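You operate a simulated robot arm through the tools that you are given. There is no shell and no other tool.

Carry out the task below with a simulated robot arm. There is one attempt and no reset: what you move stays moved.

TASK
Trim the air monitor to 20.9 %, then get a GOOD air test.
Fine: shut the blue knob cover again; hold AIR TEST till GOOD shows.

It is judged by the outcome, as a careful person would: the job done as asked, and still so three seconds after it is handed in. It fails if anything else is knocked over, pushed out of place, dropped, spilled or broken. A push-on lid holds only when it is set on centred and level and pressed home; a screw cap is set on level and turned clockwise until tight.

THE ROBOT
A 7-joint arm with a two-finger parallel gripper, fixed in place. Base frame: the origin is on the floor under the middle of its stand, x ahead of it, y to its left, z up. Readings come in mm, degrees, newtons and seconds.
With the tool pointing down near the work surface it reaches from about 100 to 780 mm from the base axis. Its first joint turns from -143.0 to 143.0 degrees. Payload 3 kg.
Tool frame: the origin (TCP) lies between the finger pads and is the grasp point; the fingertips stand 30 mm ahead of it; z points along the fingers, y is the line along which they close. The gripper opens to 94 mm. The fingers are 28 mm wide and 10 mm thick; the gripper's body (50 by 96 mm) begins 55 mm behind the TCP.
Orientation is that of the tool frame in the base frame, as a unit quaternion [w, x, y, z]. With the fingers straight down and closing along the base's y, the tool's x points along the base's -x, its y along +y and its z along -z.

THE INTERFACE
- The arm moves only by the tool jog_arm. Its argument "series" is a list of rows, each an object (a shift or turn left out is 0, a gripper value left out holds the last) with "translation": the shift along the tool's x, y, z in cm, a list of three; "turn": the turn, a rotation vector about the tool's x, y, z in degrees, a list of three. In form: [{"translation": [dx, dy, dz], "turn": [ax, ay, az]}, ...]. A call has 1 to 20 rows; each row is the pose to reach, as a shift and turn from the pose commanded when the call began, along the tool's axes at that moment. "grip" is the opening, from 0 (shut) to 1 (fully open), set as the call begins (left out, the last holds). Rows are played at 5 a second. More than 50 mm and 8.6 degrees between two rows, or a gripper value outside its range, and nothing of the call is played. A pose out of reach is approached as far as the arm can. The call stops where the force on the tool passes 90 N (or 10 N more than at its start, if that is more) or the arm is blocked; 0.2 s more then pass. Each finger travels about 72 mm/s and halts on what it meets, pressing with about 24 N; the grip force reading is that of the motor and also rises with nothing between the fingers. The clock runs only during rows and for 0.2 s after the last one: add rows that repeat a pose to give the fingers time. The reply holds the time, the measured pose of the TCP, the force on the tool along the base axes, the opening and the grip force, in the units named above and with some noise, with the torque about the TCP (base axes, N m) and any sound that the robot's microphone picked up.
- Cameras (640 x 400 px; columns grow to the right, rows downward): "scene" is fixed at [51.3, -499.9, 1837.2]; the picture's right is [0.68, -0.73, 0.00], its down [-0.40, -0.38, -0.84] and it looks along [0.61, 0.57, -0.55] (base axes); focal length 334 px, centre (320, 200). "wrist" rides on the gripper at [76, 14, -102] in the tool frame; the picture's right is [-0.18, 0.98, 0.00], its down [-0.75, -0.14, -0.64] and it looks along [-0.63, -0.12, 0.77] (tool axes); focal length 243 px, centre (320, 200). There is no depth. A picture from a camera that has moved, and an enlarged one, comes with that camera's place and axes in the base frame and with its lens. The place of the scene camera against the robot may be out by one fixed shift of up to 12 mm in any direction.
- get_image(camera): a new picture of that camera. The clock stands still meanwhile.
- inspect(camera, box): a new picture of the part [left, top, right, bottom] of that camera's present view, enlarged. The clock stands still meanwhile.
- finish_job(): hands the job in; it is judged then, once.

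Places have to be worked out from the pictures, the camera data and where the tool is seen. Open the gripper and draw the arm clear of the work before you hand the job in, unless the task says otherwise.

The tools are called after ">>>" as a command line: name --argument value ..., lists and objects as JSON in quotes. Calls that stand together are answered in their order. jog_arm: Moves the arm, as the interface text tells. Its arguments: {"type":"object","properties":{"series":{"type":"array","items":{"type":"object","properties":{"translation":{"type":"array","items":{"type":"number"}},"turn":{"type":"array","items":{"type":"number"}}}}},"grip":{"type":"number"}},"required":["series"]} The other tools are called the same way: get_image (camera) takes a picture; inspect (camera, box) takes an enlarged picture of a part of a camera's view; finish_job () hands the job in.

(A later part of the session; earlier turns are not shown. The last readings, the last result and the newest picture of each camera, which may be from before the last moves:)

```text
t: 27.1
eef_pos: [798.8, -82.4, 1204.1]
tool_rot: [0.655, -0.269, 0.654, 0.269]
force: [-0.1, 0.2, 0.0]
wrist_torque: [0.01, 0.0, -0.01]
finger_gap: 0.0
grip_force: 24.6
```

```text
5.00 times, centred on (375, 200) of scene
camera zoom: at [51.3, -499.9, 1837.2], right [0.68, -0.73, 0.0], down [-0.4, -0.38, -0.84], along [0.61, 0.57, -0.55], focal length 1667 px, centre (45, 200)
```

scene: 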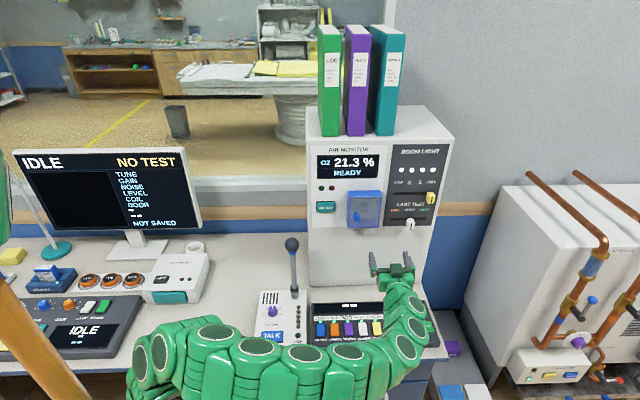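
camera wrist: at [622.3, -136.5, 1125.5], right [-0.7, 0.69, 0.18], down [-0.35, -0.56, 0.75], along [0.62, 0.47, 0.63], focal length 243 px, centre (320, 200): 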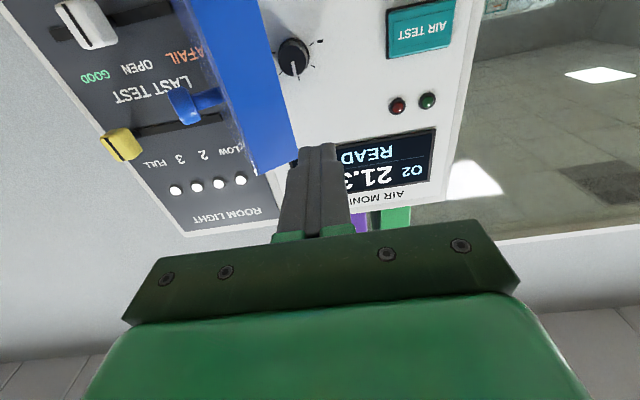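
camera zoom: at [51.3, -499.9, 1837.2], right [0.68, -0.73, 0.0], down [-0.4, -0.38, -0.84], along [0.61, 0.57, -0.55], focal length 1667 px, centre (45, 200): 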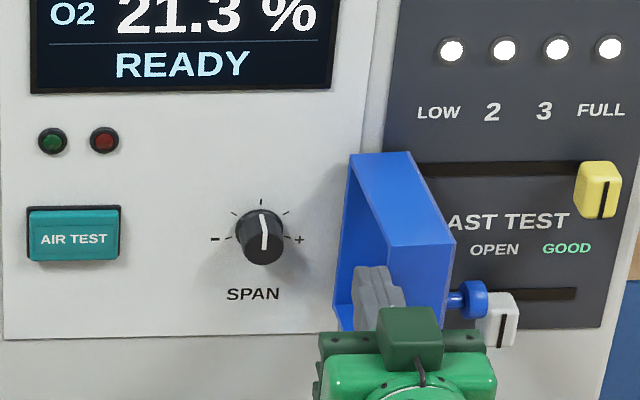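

The cover is about 105° open and stays put, and the handle is clear of the white slider. I'm moving to a point in front of the SPAN knob with the gripper partly open to measure it.

>>> jog_arm --series '[{"translation": [0, 1.0, -1]}, {"translation": [0.8, 2.5, -2]}, {"translation": [1.8, 4.0, -3]}, {"translation": [2.8, 5.4, -3]}, {"translation": [3.6, 5.4, -3]}, {"translation": [3.6, 5.4, -3]}]' --grip 0.6

>>> get_image --camera "wrist"

>>> inspect --camera "wrist" --box '[220, 0, 420, 160]'

>>> inspect --camera "scene" --box '[320, 160, 430, 240]'

```text
t: 28.6
eef_pos: [739.9, -64.8, 1167.7]
tool_rot: [0.655, -0.268, 0.654, 0.268]
force: [0.5, -1.4, 0.0]
wrist_torque: [-0.02, 0.0, -0.01]
finger_gap: 56.5
grip_force: 0.0
```

```text
taken
camera wrist: at [654.9, -126.3, 1089.9], right [-0.69, 0.7, 0.18], down [-0.36, -0.55, 0.75], along [0.63, 0.45, 0.63], focal length 243 px, centre (320, 200)
```

wrist: 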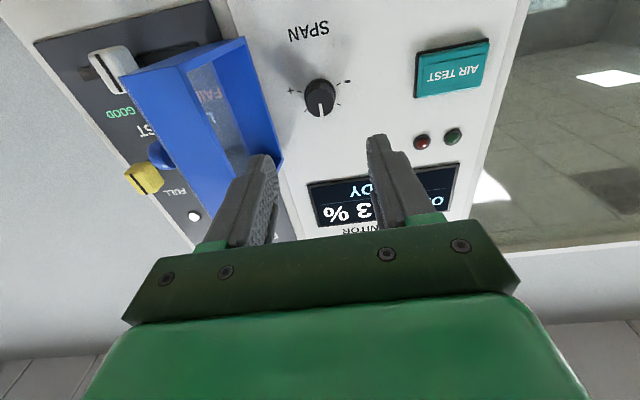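

```text
2.50 times, centred on (320, 80) of wrist
camera zoom: at [654.9, -126.3, 1089.9], right [-0.69, 0.7, 0.18], down [-0.36, -0.55, 0.75], along [0.63, 0.45, 0.63], focal length 606 px, centre (320, 500)
```

zoom: 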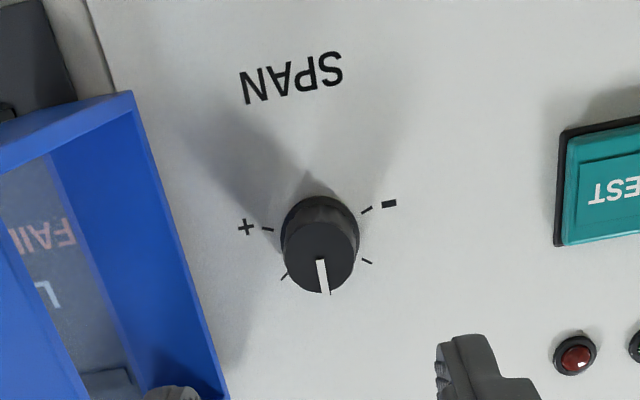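

```text
5.00 times, centred on (375, 200) of scene
camera zoom: at [51.3, -499.9, 1837.2], right [0.68, -0.73, 0.0], down [-0.4, -0.38, -0.84], along [0.61, 0.57, -0.55], focal length 1667 px, centre (45, 200)
```

zoom: 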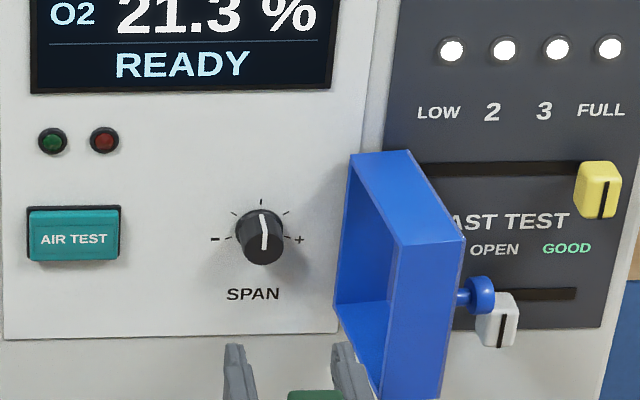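

The knob is about 29 mm across, centred near Y=-565, h=1167, with its front at about Z 614 and its base on the face. Minus is on the left, so lowering the reading means turning it counter-clockwise. I'm advancing until the tips are just short of it.

>>> jog_arm --series '[{"translation": [0, 0.1, 3]}, {"translation": [0, 0.1, 6]}, {"translation": [0, 0.15, 8.5]}, {"translation": [0, 0.15, 8.5]}]' --grip 0.55

>>> inspect --camera "wrist" --box '[200, 40, 440, 240]'

>>> inspect --camera "scene" --box '[310, 140, 430, 240]'

```text
t: 29.6
eef_pos: [797.1, -3.2, 1168.7]
tool_rot: [0.655, -0.268, 0.654, 0.268]
force: [0.2, 0.6, 0.4]
wrist_torque: [0.01, 0.01, -0.01]
finger_gap: 51.7
grip_force: 0.1
```

```text
2.00 times, centred on (320, 140) of wrist
camera zoom: at [712.9, -65.6, 1090.7], right [-0.69, 0.7, 0.18], down [-0.36, -0.55, 0.75], along [0.63, 0.45, 0.63], focal length 485 px, centre (320, 320)
```

zoom: 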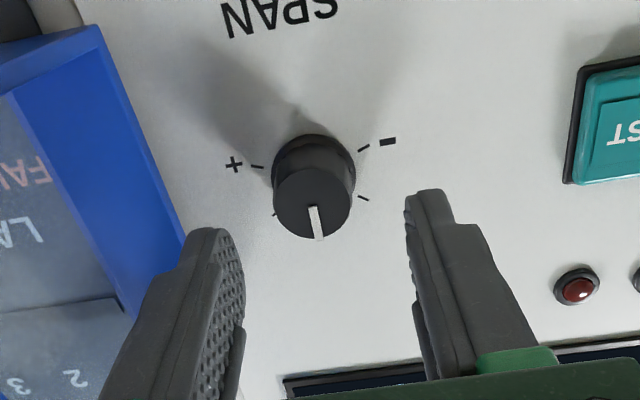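

```text
4.00 times, centred on (370, 190) of scene
camera zoom: at [51.3, -499.9, 1837.2], right [0.68, -0.73, 0.0], down [-0.4, -0.38, -0.84], along [0.61, 0.57, -0.55], focal length 1334 px, centre (120, 240)
```

zoom: 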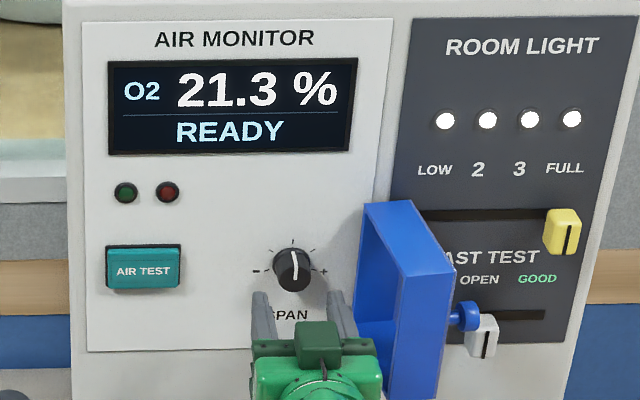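

The knob is centred at Y≈-565.3, about 2 mm right of the tool axis. I'm correcting that and moving the tips to about 12 mm short of the face, straddling the knob.

>>> jog_arm --series '[{"translation": [0, -0.2, 1.3]}, {"translation": [0, -0.2, 2.6]}, {"translation": [0, -0.2, 3.6]}, {"translation": [0, -0.2, 3.6]}]'

>>> inspect --camera "wrist" --box '[200, 40, 440, 240]'

>>> inspect --camera "scene" --box '[310, 140, 430, 240]'

```text
t: 30.6
eef_pos: [823.7, 20.4, 1168.7]
tool_rot: [0.655, -0.269, 0.653, 0.268]
force: [-0.2, 0.4, 0.2]
wrist_torque: [-0.02, 0.02, 0.0]
finger_gap: 51.3
grip_force: 0.0
```

```text
2.00 times, centred on (320, 140) of wrist
camera zoom: at [740.2, -41.7, 1090.2], right [-0.69, 0.7, 0.18], down [-0.36, -0.55, 0.75], along [0.63, 0.45, 0.63], focal length 485 px, centre (320, 320)
```

zoom: 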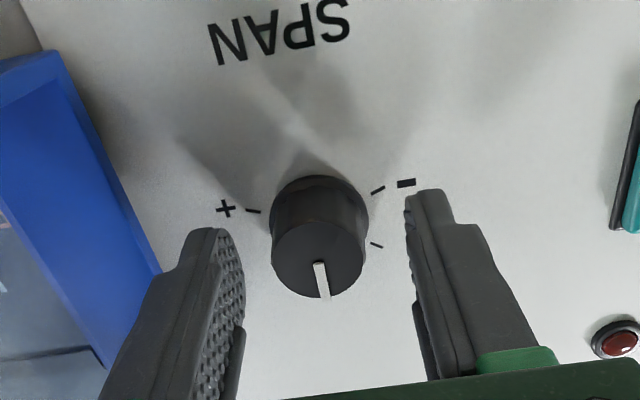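

```text
4.00 times, centred on (370, 190) of scene
camera zoom: at [51.3, -499.9, 1837.2], right [0.68, -0.73, 0.0], down [-0.4, -0.38, -0.84], along [0.61, 0.57, -0.55], focal length 1334 px, centre (120, 240)
```

zoom: 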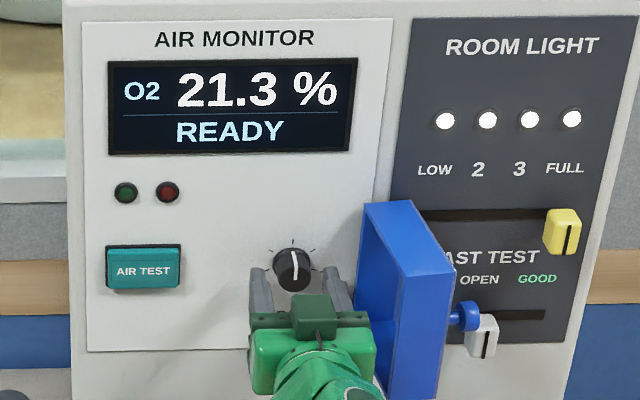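

The knob is between the pads with about 12 mm of overlap. Closing on it.

>>> jog_arm --series '[{"translation": [0, 0, 0]}, {"translation": [0, 0, 0]}, {"translation": [0, 0, 0]}]' --grip 0.1

>>> inspect --camera "wrist" --box '[200, 40, 440, 240]'

>>> inspect --camera "scene" --box '[310, 140, 430, 240]'

```text
t: 31.4
eef_pos: [823.8, 18.9, 1168.3]
tool_rot: [0.655, -0.268, 0.654, 0.268]
force: [13.6, -3.0, 0.9]
wrist_torque: [0.04, 0.01, -0.32]
finger_gap: 28.5
grip_force: 44.9
```

```text
2.00 times, centred on (320, 140) of wrist
camera zoom: at [740.4, -42.4, 1090.2], right [-0.69, 0.7, 0.18], down [-0.36, -0.55, 0.75], along [0.63, 0.45, 0.63], focal length 485 px, centre (320, 320)
```

zoom: 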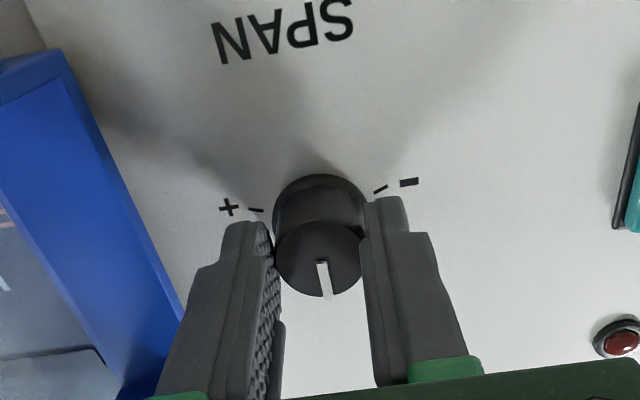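

```text
4.00 times, centred on (370, 190) of scene
camera zoom: at [51.3, -499.9, 1837.2], right [0.68, -0.73, 0.0], down [-0.4, -0.38, -0.84], along [0.61, 0.57, -0.55], focal length 1334 px, centre (120, 240)
```

zoom: 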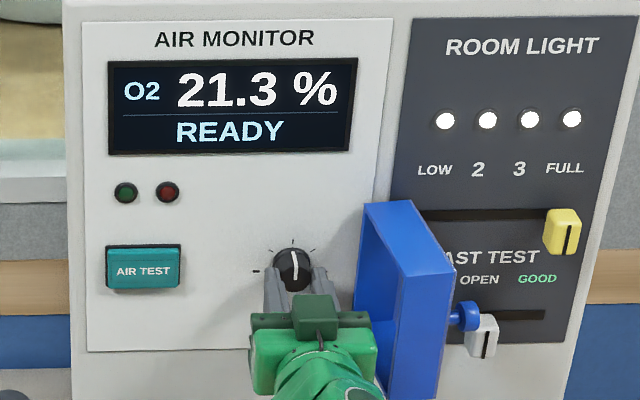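

The knob is held (28.5 mm) with low side load. Turning it counter-clockwise by 8° to see how much the reading moves.

>>> jog_arm --series '[{"turn": [0, 0, -2]}, {"turn": [0, 0, -4]}, {"turn": [0, 0, -6]}, {"turn": [0, 0, -8]}, {"turn": [0, 0, -8]}]'

>>> inspect --camera "scene" --box '[310, 140, 430, 240]'

>>> inspect --camera "wrist" --box '[200, 40, 440, 240]'

```text
t: 32.5
eef_pos: [825.3, 19.8, 1167.6]
tool_rot: [0.672, -0.314, 0.633, 0.222]
force: [-33.7, -26.1, -13.6]
wrist_torque: [-0.25, 0.25, 0.26]
finger_gap: 28.2
grip_force: 44.3
```

```text
4.00 times, centred on (370, 190) of scene
camera zoom: at [51.3, -499.9, 1837.2], right [0.68, -0.73, 0.0], down [-0.4, -0.38, -0.84], along [0.61, 0.57, -0.55], focal length 1334 px, centre (120, 240)
```

zoom: 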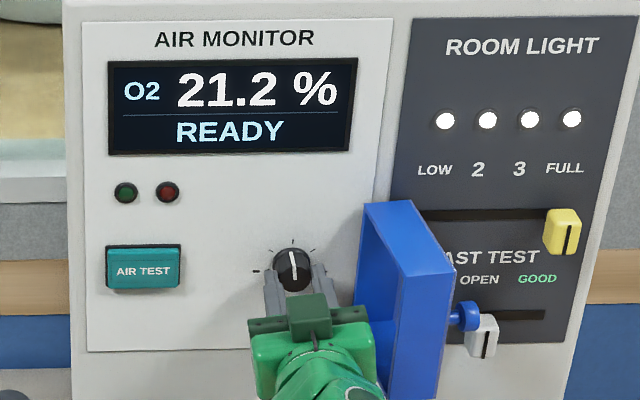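

```text
2.00 times, centred on (320, 140) of wrist
camera zoom: at [748.6, -50.2, 1089.1], right [-0.7, 0.71, 0.04], down [-0.43, -0.47, 0.77], along [0.57, 0.52, 0.64], focal length 485 px, centre (320, 320)
```

zoom: 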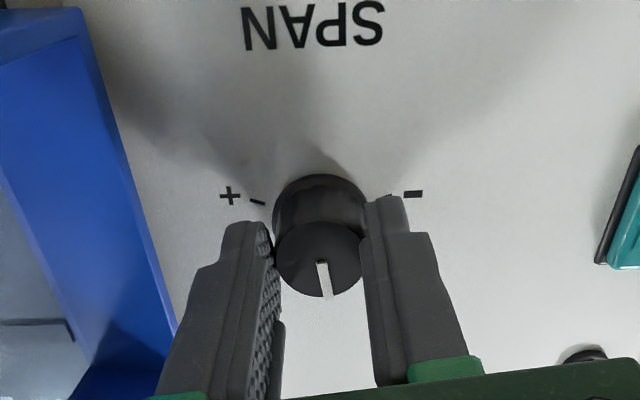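

8° took it from 21.3 to 21.2. I'm turning a further 16° counter-clockwise, easing back 1 mm to relieve the axial force.

>>> jog_arm --series '[{"translation": [0, 0, -0.1], "turn": [0, 0, -3]}, {"translation": [0, 0, -0.1], "turn": [0, 0, -6]}, {"translation": [0, 0, -0.1], "turn": [0, 0, -9]}, {"translation": [0, 0, -0.1], "turn": [0, 0, -12]}, {"translation": [0, 0, -0.1], "turn": [0, 0, -14]}, {"translation": [0, 0, -0.1], "turn": [0, 0, -16]}, {"translation": [0, 0, -0.1], "turn": [0, 0, -16]}]'

>>> inspect --camera "scene" --box '[310, 140, 430, 240]'

>>> inspect --camera "wrist" --box '[200, 40, 440, 240]'

```text
t: 34.1
eef_pos: [825.1, 18.5, 1168.5]
tool_rot: [0.696, -0.398, 0.584, 0.126]
force: [31.6, -3.2, 6.2]
wrist_torque: [0.08, 0.01, -0.77]
finger_gap: 28.3
grip_force: 45.3
```

```text
4.00 times, centred on (370, 190) of scene
camera zoom: at [51.3, -499.9, 1837.2], right [0.68, -0.73, 0.0], down [-0.4, -0.38, -0.84], along [0.61, 0.57, -0.55], focal length 1334 px, centre (120, 240)
```

zoom: 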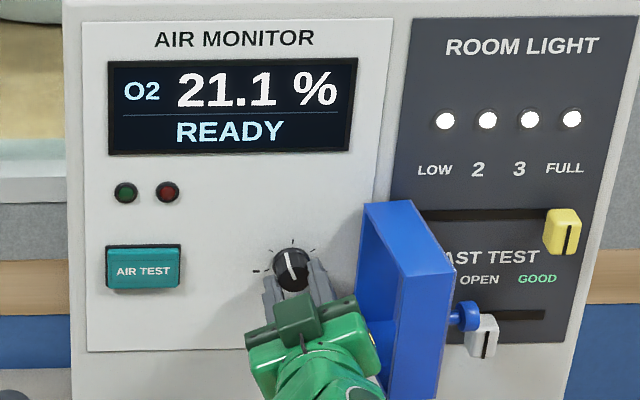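

```text
2.00 times, centred on (320, 140) of wrist
camera zoom: at [764.0, -65.8, 1091.3], right [-0.68, 0.69, -0.23], down [-0.58, -0.32, 0.74], along [0.44, 0.64, 0.63], focal length 485 px, centre (320, 320)
```

zoom: 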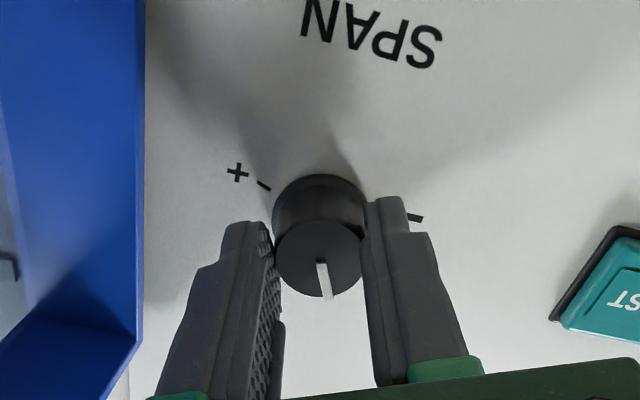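

At -24° the reading is 21.1, about 0.0075 % per degree, and the pointer moves with the fingers without slipping. Another 18° counter-clockwise.

>>> jog_arm --series '[{"turn": [0, 0, -3]}, {"turn": [0, 0, -6]}, {"turn": [0, 0, -9]}, {"turn": [0, 0, -12]}, {"turn": [0, 0, -15]}, {"turn": [0, 0, -18]}, {"turn": [0, 0, -18]}]'

>>> inspect --camera "scene" --box '[310, 140, 430, 240]'

>>> inspect --camera "wrist" --box '[200, 40, 440, 240]'

```text
t: 35.8
eef_pos: [825.2, 17.5, 1169.0]
tool_rot: [0.708, -0.483, 0.514, 0.014]
force: [47.1, -10.6, 28.8]
wrist_torque: [0.53, -0.4, -1.19]
finger_gap: 28.2
grip_force: 45.1
```

```text
4.00 times, centred on (370, 190) of scene
camera zoom: at [51.3, -499.9, 1837.2], right [0.68, -0.73, 0.0], down [-0.4, -0.38, -0.84], along [0.61, 0.57, -0.55], focal length 1334 px, centre (120, 240)
```

zoom: 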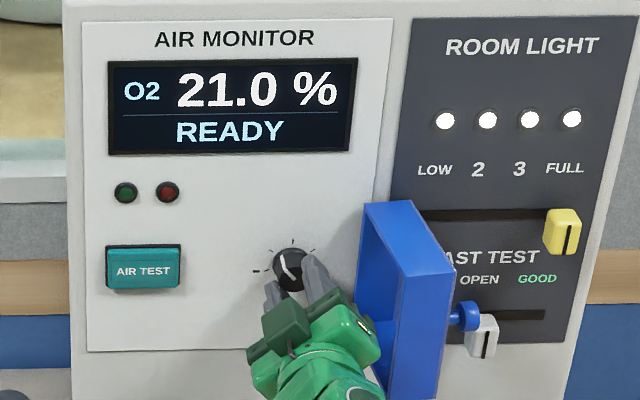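

```text
2.00 times, centred on (320, 140) of wrist
camera zoom: at [779.4, -82.5, 1100.9], right [-0.6, 0.61, -0.52], down [-0.74, -0.17, 0.65], along [0.31, 0.78, 0.55], focal length 485 px, centre (320, 320)
```

zoom: 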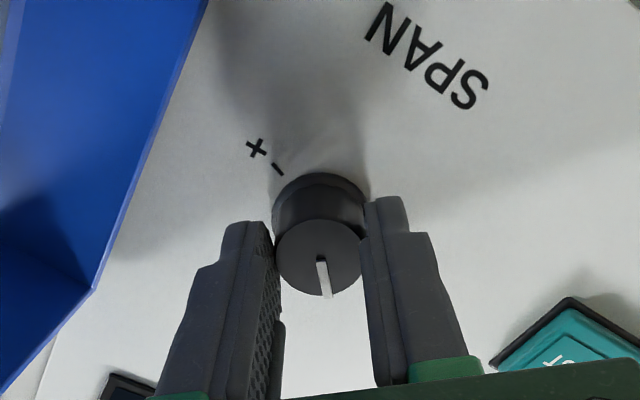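

-42° reads 21.0. I'm turning about 11° more while shifting along the closing axis to relieve the roughly 50 N side load.

>>> jog_arm --series '[{"translation": [0, -0.1, 0.05], "turn": [0, 0, 0]}, {"translation": [0, -0.2, 0.05], "turn": [0, 0, -2]}, {"translation": [0, -0.2, 0.05], "turn": [0, 0, -5]}, {"translation": [0, -0.2, 0.05], "turn": [0, 0, -8]}, {"translation": [0, -0.2, 0.05], "turn": [0, 0, -11]}, {"translation": [0, -0.2, 0.05], "turn": [0, 0, -11]}]'

>>> inspect --camera "scene" --box '[310, 140, 430, 240]'

>>> inspect --camera "wrist" --box '[200, 40, 440, 240]'

```text
t: 37.2
eef_pos: [829.4, 22.2, 1169.6]
tool_rot: [0.701, -0.54, 0.465, -0.045]
force: [-5.5, -0.8, 0.0]
wrist_torque: [0.2, -0.19, 0.51]
finger_gap: 28.8
grip_force: 16.9
out of reach, approached as far as the arm can: row 5, 6
stopped in row 6: the force on the tool passed its limit at 97 N (the readings are from after the stop); the commanded pose is now the measured one
```

```text
4.00 times, centred on (370, 190) of scene
camera zoom: at [51.3, -499.9, 1837.2], right [0.68, -0.73, 0.0], down [-0.4, -0.38, -0.84], along [0.61, 0.57, -0.55], focal length 1334 px, centre (120, 240)
```

zoom: 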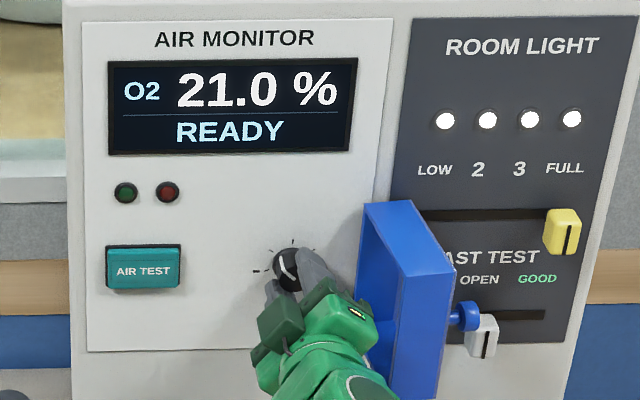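

```text
2.00 times, centred on (320, 140) of wrist
camera zoom: at [793.0, -88.0, 1113.0], right [-0.53, 0.51, -0.67], down [-0.81, -0.09, 0.58], along [0.23, 0.85, 0.46], focal length 485 px, centre (320, 320)
```

zoom: 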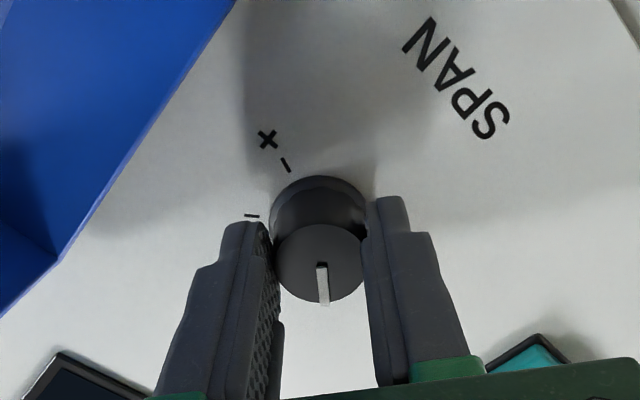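

The arm ran out of roll at about -52°, and the pointer slipped slightly at the end; it still reads 21.0. I'm releasing the knob, backing straight out, and unwinding the wrist to re-grip.

>>> jog_arm --series '[{"translation": [0, 0, 0]}, {"translation": [0, 0, 0]}, {"translation": [0, 0, 0]}, {"translation": [0, 0, -1]}, {"translation": [0, 0, -2.5]}, {"translation": [0, 0, -4]}, {"translation": [0, 0, -4]}]' --grip 0.55

>>> inspect --camera "scene" --box '[310, 140, 430, 240]'

>>> inspect --camera "wrist" --box '[200, 40, 440, 240]'

```text
t: 38.8
eef_pos: [799.7, -6.7, 1172.1]
tool_rot: [0.699, -0.541, 0.466, -0.043]
force: [-0.1, 0.4, 0.2]
wrist_torque: [0.0, -0.01, 0.0]
finger_gap: 51.7
grip_force: 0.0
```

```text
4.00 times, centred on (370, 190) of scene
camera zoom: at [51.3, -499.9, 1837.2], right [0.68, -0.73, 0.0], down [-0.4, -0.38, -0.84], along [0.61, 0.57, -0.55], focal length 1334 px, centre (120, 240)
```

zoom: 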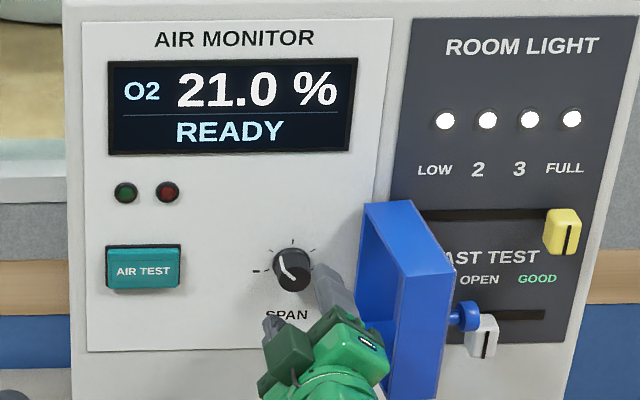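

```text
2.00 times, centred on (320, 140) of wrist
camera zoom: at [764.0, -117.4, 1115.2], right [-0.54, 0.51, -0.67], down [-0.81, -0.09, 0.58], along [0.23, 0.86, 0.46], focal length 485 px, centre (320, 320)
```

zoom: 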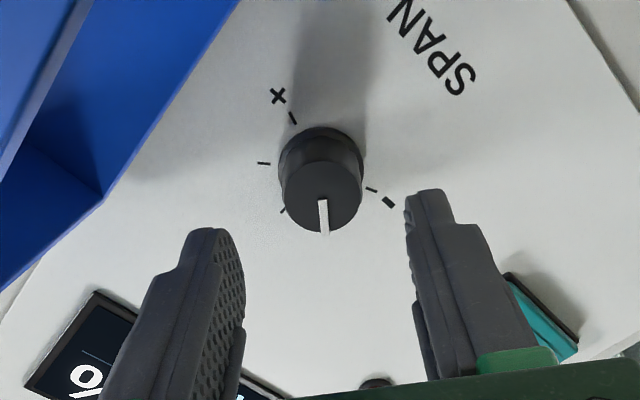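

The knob holds at 21.0 with the pointer around -45°. Unwinding the wrist to the level orientation, centred on the knob.

>>> jog_arm --series '[{"translation": [0.01, 0.03, 0], "turn": [0.17, -0.06, 7.56]}, {"translation": [0.02, 0.06, 0], "turn": [0.34, -0.11, 15.1]}, {"translation": [0.04, 0.09, 0], "turn": [0.51, -0.17, 22.7]}, {"translation": [0.05, 0.12, 0], "turn": [0.69, -0.23, 30.2]}, {"translation": [0.06, 0.15, 0], "turn": [0.86, -0.29, 37.8]}, {"translation": [0.08, 0.18, 0], "turn": [1.03, -0.34, 45.3]}, {"translation": [0.09, 0.2, 0], "turn": [1.2, -0.4, 52.9]}, {"translation": [0.09, 0.2, 0], "turn": [1.2, -0.4, 52.9]}]'

>>> inspect --camera "wrist" --box '[200, 40, 440, 240]'

```text
t: 40.6
eef_pos: [800.4, -5.8, 1168.0]
tool_rot: [0.654, -0.269, 0.653, 0.27]
force: [-0.2, 0.2, -0.7]
wrist_torque: [-0.03, -0.01, 0.03]
finger_gap: 51.7
grip_force: 0.0
```

```text
2.00 times, centred on (320, 140) of wrist
camera zoom: at [716.4, -67.9, 1091.2], right [-0.69, 0.7, 0.19], down [-0.36, -0.55, 0.75], along [0.63, 0.45, 0.63], focal length 485 px, centre (320, 320)
```

zoom: 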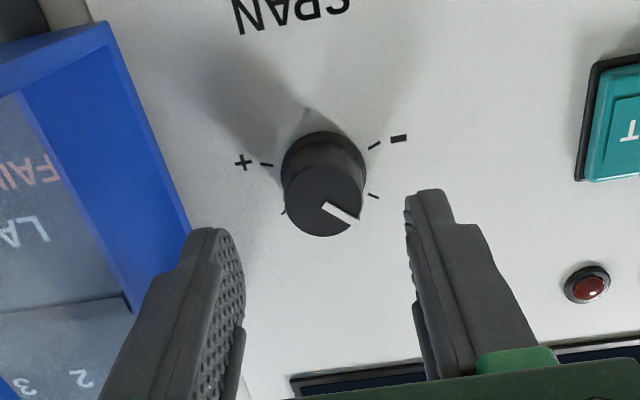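

Level again and centred on the knob. Advancing 36 mm and closing.

>>> jog_arm --series '[{"translation": [0, 0, 1.3]}, {"translation": [0, 0, 2.6]}, {"translation": [0, 0, 3.6]}, {"translation": [0, 0, 3.6]}]'

>>> jog_arm --series '[{"translation": [0, 0, 0]}, {"translation": [0, 0, 0]}, {"translation": [0, 0, 0]}]' --grip 0.1

>>> inspect --camera "wrist" --box '[200, 40, 440, 240]'

>>> inspect --camera "scene" --box '[310, 140, 430, 240]'

```text
t: 41.6
eef_pos: [826.5, 19.4, 1168.3]
tool_rot: [0.655, -0.268, 0.653, 0.269]
force: [-1.9, 0.3, -0.3]
wrist_torque: [0.01, 0.04, 0.01]
finger_gap: 51.6
grip_force: 0.1
```

```text
t: 42.4
eef_pos: [827.0, 21.2, 1168.4]
tool_rot: [0.655, -0.269, 0.653, 0.269]
force: [-16.2, 5.8, -4.3]
wrist_torque: [0.1, -0.15, 0.57]
finger_gap: 27.9
grip_force: 45.2
```

```text
2.00 times, centred on (320, 140) of wrist
camera zoom: at [742.1, -41.7, 1091.1], right [-0.69, 0.7, 0.18], down [-0.36, -0.55, 0.75], along [0.63, 0.46, 0.63], focal length 485 px, centre (320, 320)
```

zoom: 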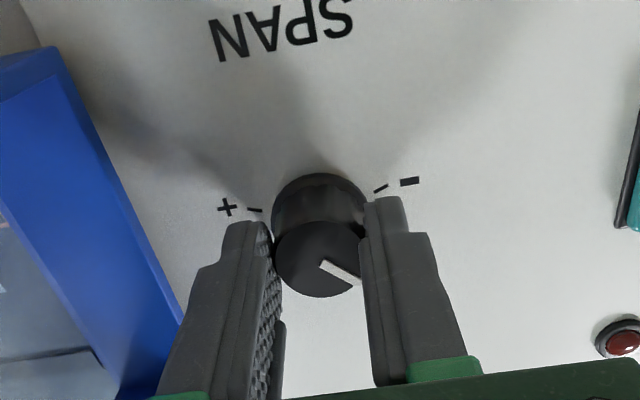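

```text
4.00 times, centred on (370, 190) of scene
camera zoom: at [51.3, -499.9, 1837.2], right [0.68, -0.73, 0.0], down [-0.4, -0.38, -0.84], along [0.61, 0.57, -0.55], focal length 1334 px, centre (120, 240)
```

zoom: 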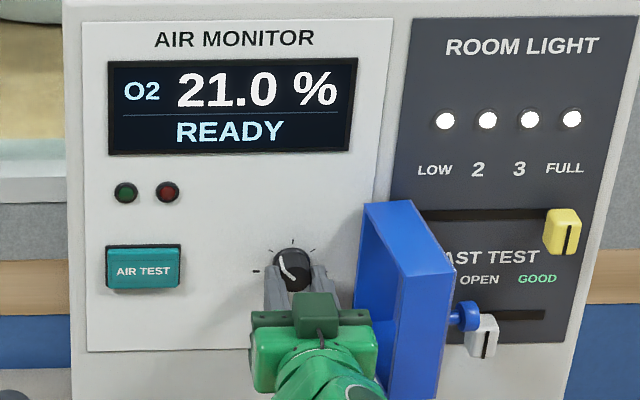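

Re-gripped with low load, still at 21.0. Turning counter-clockwise 8° and reading the display.

>>> jog_arm --series '[{"turn": [0, 0, -2]}, {"turn": [0, 0, -4]}, {"turn": [0, 0, -6]}, {"turn": [0, 0, -8]}, {"turn": [0, 0, -8]}]'

>>> inspect --camera "scene" --box '[310, 140, 430, 240]'

```text
t: 43.6
eef_pos: [826.8, 20.3, 1168.8]
tool_rot: [0.672, -0.315, 0.633, 0.222]
force: [-59.9, 7.3, -15.4]
wrist_torque: [-0.31, 0.23, 1.77]
finger_gap: 28.1
grip_force: 44.8
```

```text
4.00 times, centred on (370, 190) of scene
camera zoom: at [51.3, -499.9, 1837.2], right [0.68, -0.73, 0.0], down [-0.4, -0.38, -0.84], along [0.61, 0.57, -0.55], focal length 1334 px, centre (120, 240)
```

zoom: 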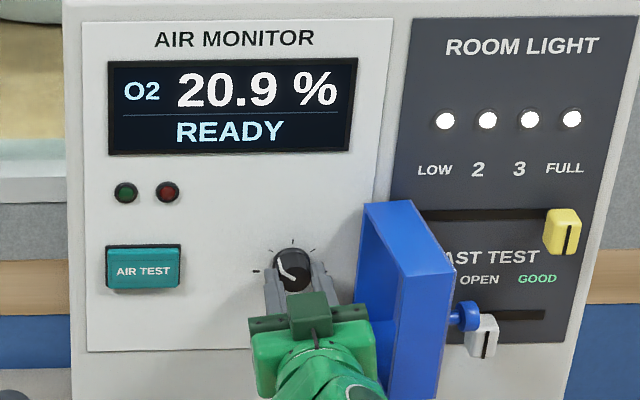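

It now reads 20.9. I'm adding 2° to sit nearer the middle of the band and shifting to take off the side load before releasing.

>>> jog_arm --series '[{"translation": [0, 0.1, -0.05], "turn": [0, 0, -1]}, {"translation": [0, 0.2, -0.1], "turn": [0, 0, -2]}, {"translation": [0, 0.2, -0.1], "turn": [0, 0, -2]}]'

>>> inspect --camera "scene" --box '[310, 140, 430, 240]'

```text
t: 44.4
eef_pos: [825.4, 19.6, 1168.0]
tool_rot: [0.676, -0.324, 0.628, 0.21]
force: [15.0, 17.7, 4.8]
wrist_torque: [0.01, -0.03, -0.01]
finger_gap: 27.8
grip_force: 44.9
```

```text
4.00 times, centred on (370, 190) of scene
camera zoom: at [51.3, -499.9, 1837.2], right [0.68, -0.73, 0.0], down [-0.4, -0.38, -0.84], along [0.61, 0.57, -0.55], focal length 1334 px, centre (120, 240)
```

zoom: 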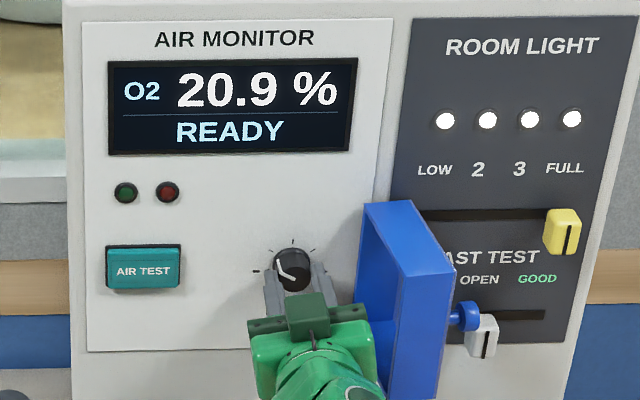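

The side load is relieved and the display holds 20.9. Releasing the knob and backing straight out.

>>> jog_arm --series '[{"translation": [0, 0, 0]}, {"translation": [0, 0, 0]}, {"translation": [0, 0, 0]}, {"translation": [0, 0, -1.5]}, {"translation": [0, 0, -4]}, {"translation": [0, 0, -7], "turn": [0, 0, 4]}, {"translation": [0, 0, -10], "turn": [0, 0, 10]}, {"translation": [0, 0, -10], "turn": [0, 0, 10]}]' --grip 0.55

>>> inspect --camera "scene" --box '[310, 140, 430, 240]'

>>> get_image --camera "wrist"

```text
t: 46.2
eef_pos: [754.3, -50.3, 1167.5]
tool_rot: [0.654, -0.269, 0.654, 0.27]
force: [-0.2, 0.2, -0.7]
wrist_torque: [0.0, -0.01, 0.0]
finger_gap: 51.7
grip_force: 0.0
```

```text
4.00 times, centred on (370, 190) of scene
camera zoom: at [51.3, -499.9, 1837.2], right [0.68, -0.73, 0.0], down [-0.4, -0.38, -0.84], along [0.61, 0.57, -0.55], focal length 1334 px, centre (120, 240)
```

zoom: 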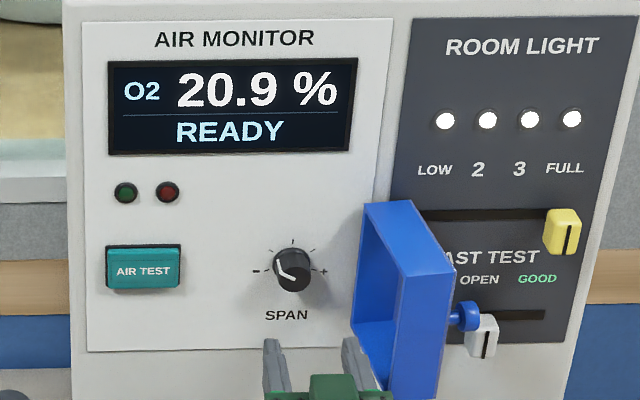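

```text
taken
camera wrist: at [669.4, -111.9, 1090.2], right [-0.69, 0.7, 0.18], down [-0.36, -0.55, 0.75], along [0.63, 0.45, 0.63], focal length 243 px, centre (320, 200)
```

wrist: 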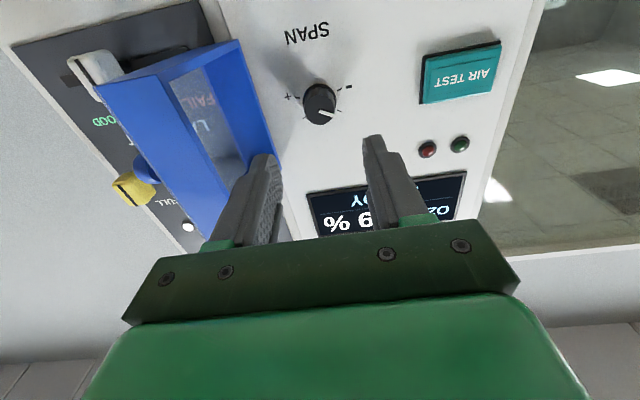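

The trim is set: 20.9 % with the gripper clear. Next is the cover. With the gripper fully open I can straddle the cover's free edge above the ball handle, so the right finger can sweep it closed. I'm retreating a little, then moving right and up to line up.

>>> jog_arm --series '[{"translation": [-0.5, 0, -2]}, {"translation": [-1.5, -2, -3]}, {"translation": [-2.5, -4.5, -3]}, {"translation": [-3.5, -7, -3]}, {"translation": [-4.1, -8.7, -3]}, {"translation": [-4.1, -8.7, -3]}]' --grip 1

>>> get_image --camera "wrist"

>>> inspect --camera "scene" --box '[310, 140, 450, 250]'

```text
t: 47.6
eef_pos: [794.0, -133.5, 1208.2]
tool_rot: [0.655, -0.268, 0.653, 0.269]
force: [0.5, 0.8, 0.1]
wrist_torque: [0.01, -0.01, 0.01]
finger_gap: 93.7
grip_force: 0.0
```

```text
taken
camera wrist: at [709.9, -194.5, 1130.3], right [-0.69, 0.7, 0.18], down [-0.36, -0.55, 0.75], along [0.63, 0.45, 0.63], focal length 243 px, centre (320, 200)
```

wrist: 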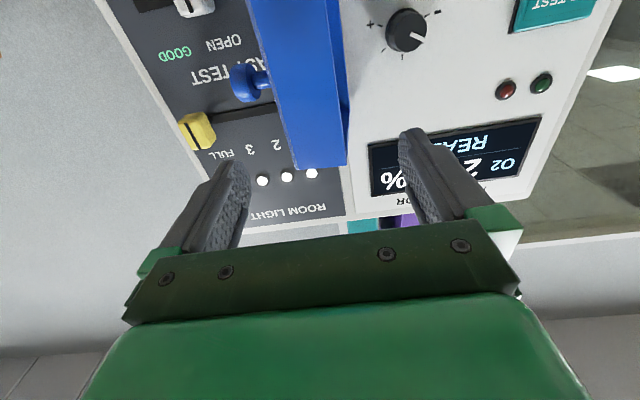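

```text
3.64 times, centred on (380, 195) of scene
camera zoom: at [51.3, -499.9, 1837.2], right [0.68, -0.73, 0.0], down [-0.4, -0.38, -0.84], along [0.61, 0.57, -0.55], focal length 1213 px, centre (102, 218)
```

zoom: 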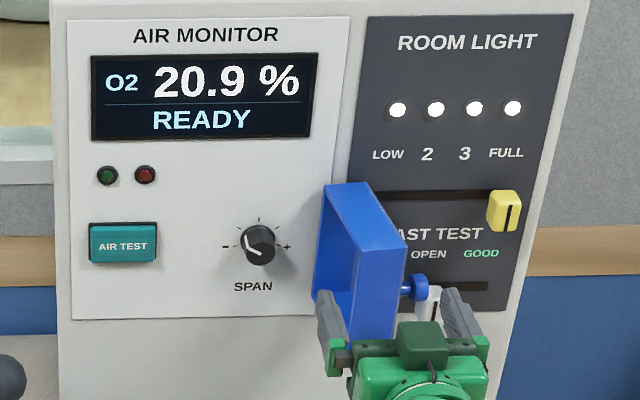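

The cover's free edge (Y -637 to -680, Z≈530) sits between the open fingers, with 20–30 mm clear on each side. Advancing 55 mm so the fingers straddle the edge, above the ball.

>>> jog_arm --series '[{"translation": [0, 0, 2]}, {"translation": [0, 0, 4]}, {"translation": [0, 0, 5.5]}, {"translation": [0, 0, 5.5]}]'

>>> get_image --camera "wrist"

>>> inspect --camera "scene" --box '[310, 140, 450, 250]'

```text
t: 48.6
eef_pos: [833.7, -95.0, 1209.8]
tool_rot: [0.655, -0.269, 0.653, 0.269]
force: [0.3, 0.0, -0.5]
wrist_torque: [0.01, 0.02, -0.02]
finger_gap: 93.7
grip_force: 0.1
```

```text
taken
camera wrist: at [749.8, -157.0, 1132.0], right [-0.69, 0.7, 0.18], down [-0.36, -0.55, 0.75], along [0.63, 0.45, 0.63], focal length 243 px, centre (320, 200)
```

wrist: 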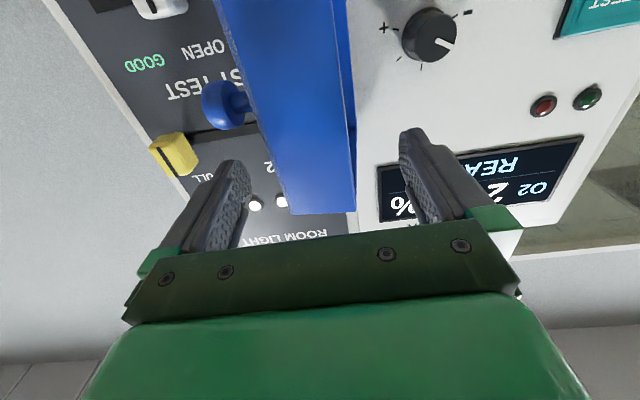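

```text
3.64 times, centred on (380, 195) of scene
camera zoom: at [51.3, -499.9, 1837.2], right [0.68, -0.73, 0.0], down [-0.4, -0.38, -0.84], along [0.61, 0.57, -0.55], focal length 1213 px, centre (102, 218)
```

zoom: 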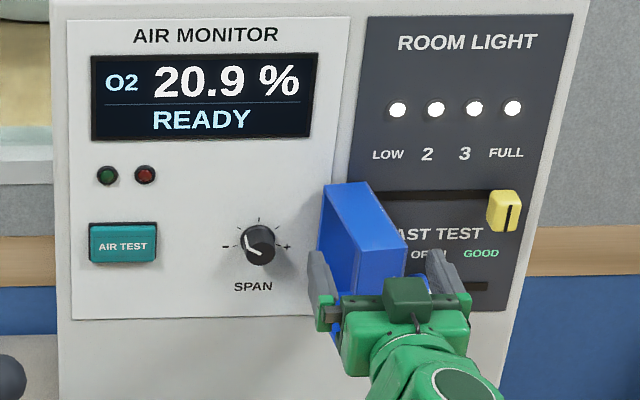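

The fingers straddle the cover edge cleanly. Sweeping left so the right finger swings the cover back toward closed.

>>> jog_arm --series '[{"translation": [0, 1, 0]}, {"translation": [0, 2, 0]}, {"translation": [0, 3, 0]}, {"translation": [0, 4, 0]}, {"translation": [0, 5, 0]}, {"translation": [0, 6, 0]}, {"translation": [0, 7, 0]}, {"translation": [0, 8, 0]}, {"translation": [0, 8, 0]}]'

>>> get_image --camera "wrist"

>>> inspect --camera "scene" --box '[310, 140, 450, 250]'

```text
t: 50.6
eef_pos: [775.7, -36.1, 1210.3]
tool_rot: [0.655, -0.269, 0.653, 0.27]
force: [0.5, -0.3, -0.1]
wrist_torque: [0.02, 0.02, -0.01]
finger_gap: 94.1
grip_force: 0.0
```

```text
taken
camera wrist: at [691.7, -98.6, 1132.6], right [-0.69, 0.7, 0.18], down [-0.36, -0.55, 0.75], along [0.63, 0.46, 0.63], focal length 243 px, centre (320, 200)
```

wrist: 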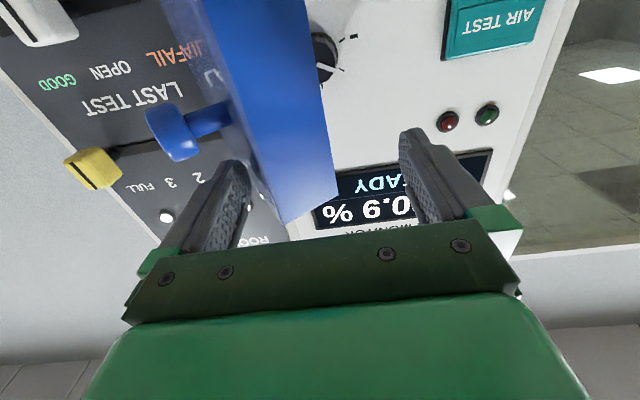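

```text
3.64 times, centred on (380, 195) of scene
camera zoom: at [51.3, -499.9, 1837.2], right [0.68, -0.73, 0.0], down [-0.4, -0.38, -0.84], along [0.61, 0.57, -0.55], focal length 1213 px, centre (102, 218)
```

zoom: 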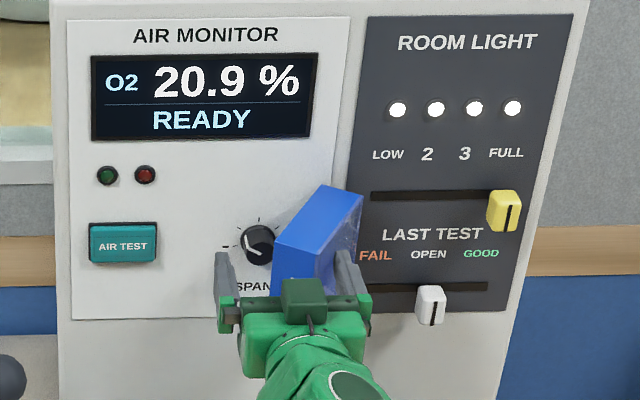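

The cover has swung to about 60° with no force spikes. Continuing left another 35 mm.

>>> jog_arm --series '[{"translation": [0, 0.8, 0]}, {"translation": [0, 1.6, 0]}, {"translation": [0, 2.4, 0]}, {"translation": [0, 3.0, 0]}, {"translation": [0, 3.5, 0]}, {"translation": [0, 3.5, 0]}]'

>>> get_image --camera "wrist"

>>> inspect --camera "scene" --box '[310, 140, 450, 250]'

```text
t: 52.0
eef_pos: [749.9, -12.2, 1209.4]
tool_rot: [0.655, -0.269, 0.653, 0.269]
force: [0.0, -0.6, -0.7]
wrist_torque: [-0.03, -0.04, 0.0]
finger_gap: 94.2
grip_force: 0.1
```

```text
taken
camera wrist: at [666.6, -74.4, 1132.3], right [-0.69, 0.7, 0.18], down [-0.36, -0.55, 0.75], along [0.63, 0.45, 0.63], focal length 243 px, centre (320, 200)
```

wrist: 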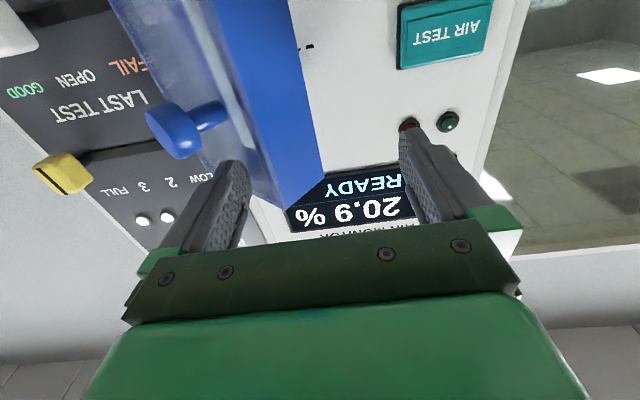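

```text
3.64 times, centred on (380, 195) of scene
camera zoom: at [51.3, -499.9, 1837.2], right [0.68, -0.73, 0.0], down [-0.4, -0.38, -0.84], along [0.61, 0.57, -0.55], focal length 1213 px, centre (102, 218)
```

zoom: 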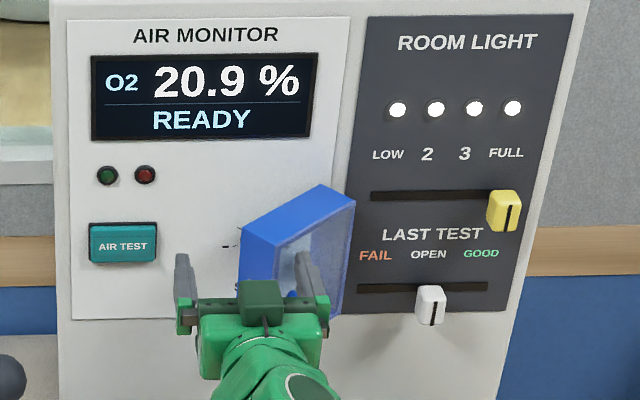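

About 40° now. I'm backing out, closing the fingers, and will push the front plate shut from in front, near its free edge and above the ball.

>>> jog_arm --series '[{"translation": [0, -0.2, -2]}, {"translation": [0, -0.2, -4]}, {"translation": [0, -0.2, -6]}, {"translation": [0, -1.5, -6]}, {"translation": [0, -3.0, -6]}, {"translation": [0, -3.6, -6]}, {"translation": [0, -3.6, -6]}]'

>>> jog_arm --series '[{"translation": [0, 0, 0]}, {"translation": [0, 0, 0]}, {"translation": [0, 0, 0]}, {"translation": [0, 0, 0]}]' --grip 0

>>> get_image --camera "wrist"

>>> inspect --camera "scene" --box '[310, 140, 450, 250]'

```text
t: 53.6
eef_pos: [734.1, -79.9, 1209.0]
tool_rot: [0.656, -0.268, 0.653, 0.269]
force: [-0.5, 0.6, 0.1]
wrist_torque: [-0.01, -0.01, 0.02]
finger_gap: 94.1
grip_force: 0.1
```

```text
t: 54.6
eef_pos: [735.0, -79.8, 1208.9]
tool_rot: [0.654, -0.269, 0.653, 0.269]
force: [-0.5, 0.1, -0.7]
wrist_torque: [-0.04, 0.02, 0.0]
finger_gap: 0.0
grip_force: 24.2
```

```text
taken
camera wrist: at [650.4, -142.2, 1132.0], right [-0.69, 0.7, 0.18], down [-0.36, -0.55, 0.75], along [0.63, 0.45, 0.63], focal length 243 px, centre (320, 200)
```

wrist: 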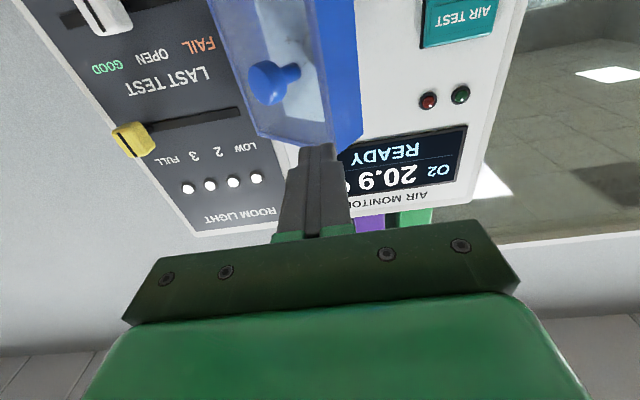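

```text
3.64 times, centred on (380, 195) of scene
camera zoom: at [51.3, -499.9, 1837.2], right [0.68, -0.73, 0.0], down [-0.4, -0.38, -0.84], along [0.61, 0.57, -0.55], focal length 1213 px, centre (102, 218)
```

zoom: 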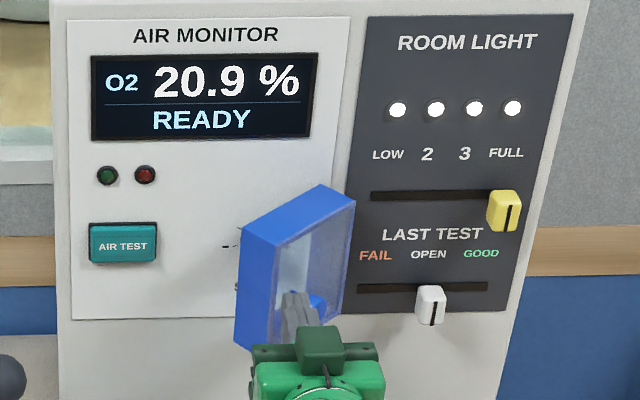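

The closed fingertips are in front of the plate's free-edge side, above the ball. Pushing forward along the closing arc.

>>> jog_arm --series '[{"translation": [0, 0, 1.5]}, {"translation": [0, 0, 3]}, {"translation": [0, 0, 4]}, {"translation": [0, 0.2, 4.9]}, {"translation": [0, 1.3, 5.8]}, {"translation": [0, 2.1, 6.4]}, {"translation": [0, 2.7, 6.9]}, {"translation": [0, 3.3, 7.6]}, {"translation": [0, 3.8, 8.2]}, {"translation": [0, 3.8, 8.2]}]'

>>> get_image --camera "wrist"

>>> inspect --camera "scene" --box '[310, 140, 450, 250]'

```text
t: 55.6
eef_pos: [763.0, -42.6, 1209.6]
tool_rot: [0.654, -0.272, 0.652, 0.271]
force: [-53.2, -10.5, -5.8]
wrist_torque: [-0.32, 0.77, 1.23]
finger_gap: 0.2
grip_force: 23.8
stopped in row 5: the force on the tool passed its limit at 96 N (the readings are from after the stop); the commanded pose is now the measured one
```

```text
taken
camera wrist: at [680.4, -106.0, 1131.6], right [-0.7, 0.69, 0.18], down [-0.36, -0.56, 0.75], along [0.62, 0.46, 0.63], focal length 243 px, centre (320, 200)
```

wrist: 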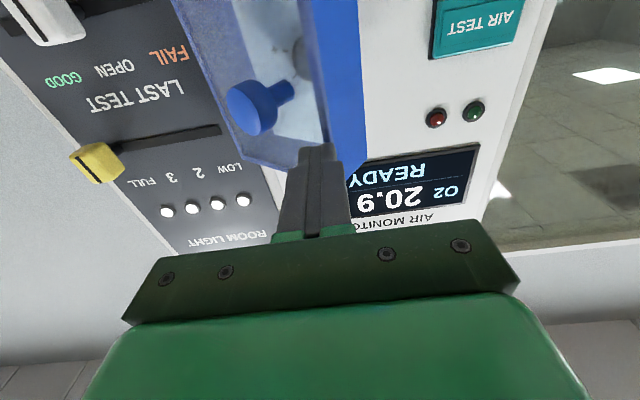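

```text
3.64 times, centred on (380, 195) of scene
camera zoom: at [51.3, -499.9, 1837.2], right [0.68, -0.73, 0.0], down [-0.4, -0.38, -0.84], along [0.61, 0.57, -0.55], focal length 1213 px, centre (102, 218)
```

zoom: 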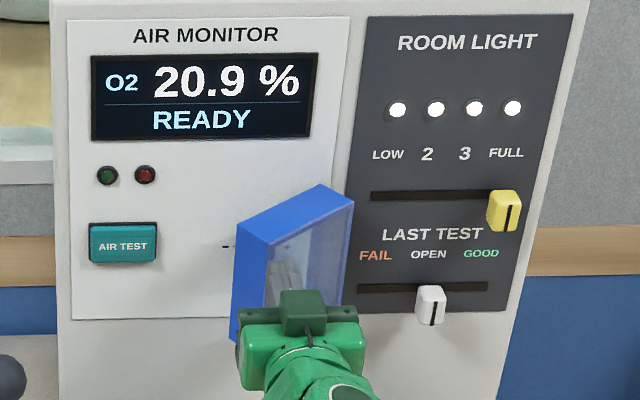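

The fingertip was too far left and slid onto the cover's corner. Backing off, shifting 25 mm right so the tips bear on the front plate (still above the ball), and trying again.

>>> jog_arm --series '[{"translation": [0, 0, -1.5], "turn": [0.5, 0, 0]}, {"translation": [0, 0, -3], "turn": [0.5, 0, 0]}, {"translation": [0, -1.3, -3], "turn": [0.5, 0, 0]}, {"translation": [0, -2.6, -3], "turn": [0.5, 0, 0]}, {"translation": [0, -2.6, -1], "turn": [0.5, 0, 0]}, {"translation": [0, -2.6, -1], "turn": [0.5, 0, 0]}]'

>>> get_image --camera "wrist"

>>> inspect --camera "scene" --box '[310, 140, 450, 250]'

```text
t: 57.0
eef_pos: [776.1, -68.2, 1207.2]
tool_rot: [0.656, -0.268, 0.654, 0.267]
force: [-0.3, 0.1, -0.2]
wrist_torque: [0.0, -0.01, 0.01]
finger_gap: 0.0
grip_force: 24.3
```

```text
taken
camera wrist: at [692.6, -131.0, 1130.5], right [-0.69, 0.7, 0.18], down [-0.36, -0.55, 0.75], along [0.63, 0.45, 0.63], focal length 243 px, centre (320, 200)
```

wrist: 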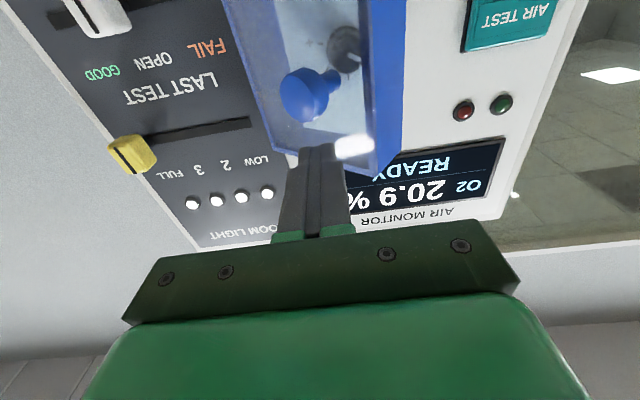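

```text
3.64 times, centred on (380, 195) of scene
camera zoom: at [51.3, -499.9, 1837.2], right [0.68, -0.73, 0.0], down [-0.4, -0.38, -0.84], along [0.61, 0.57, -0.55], focal length 1213 px, centre (102, 218)
```

zoom: 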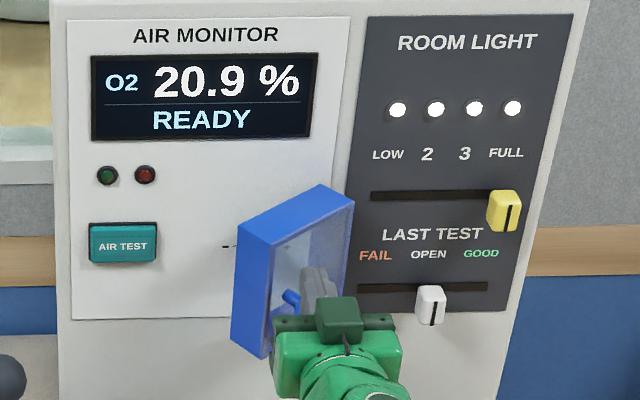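

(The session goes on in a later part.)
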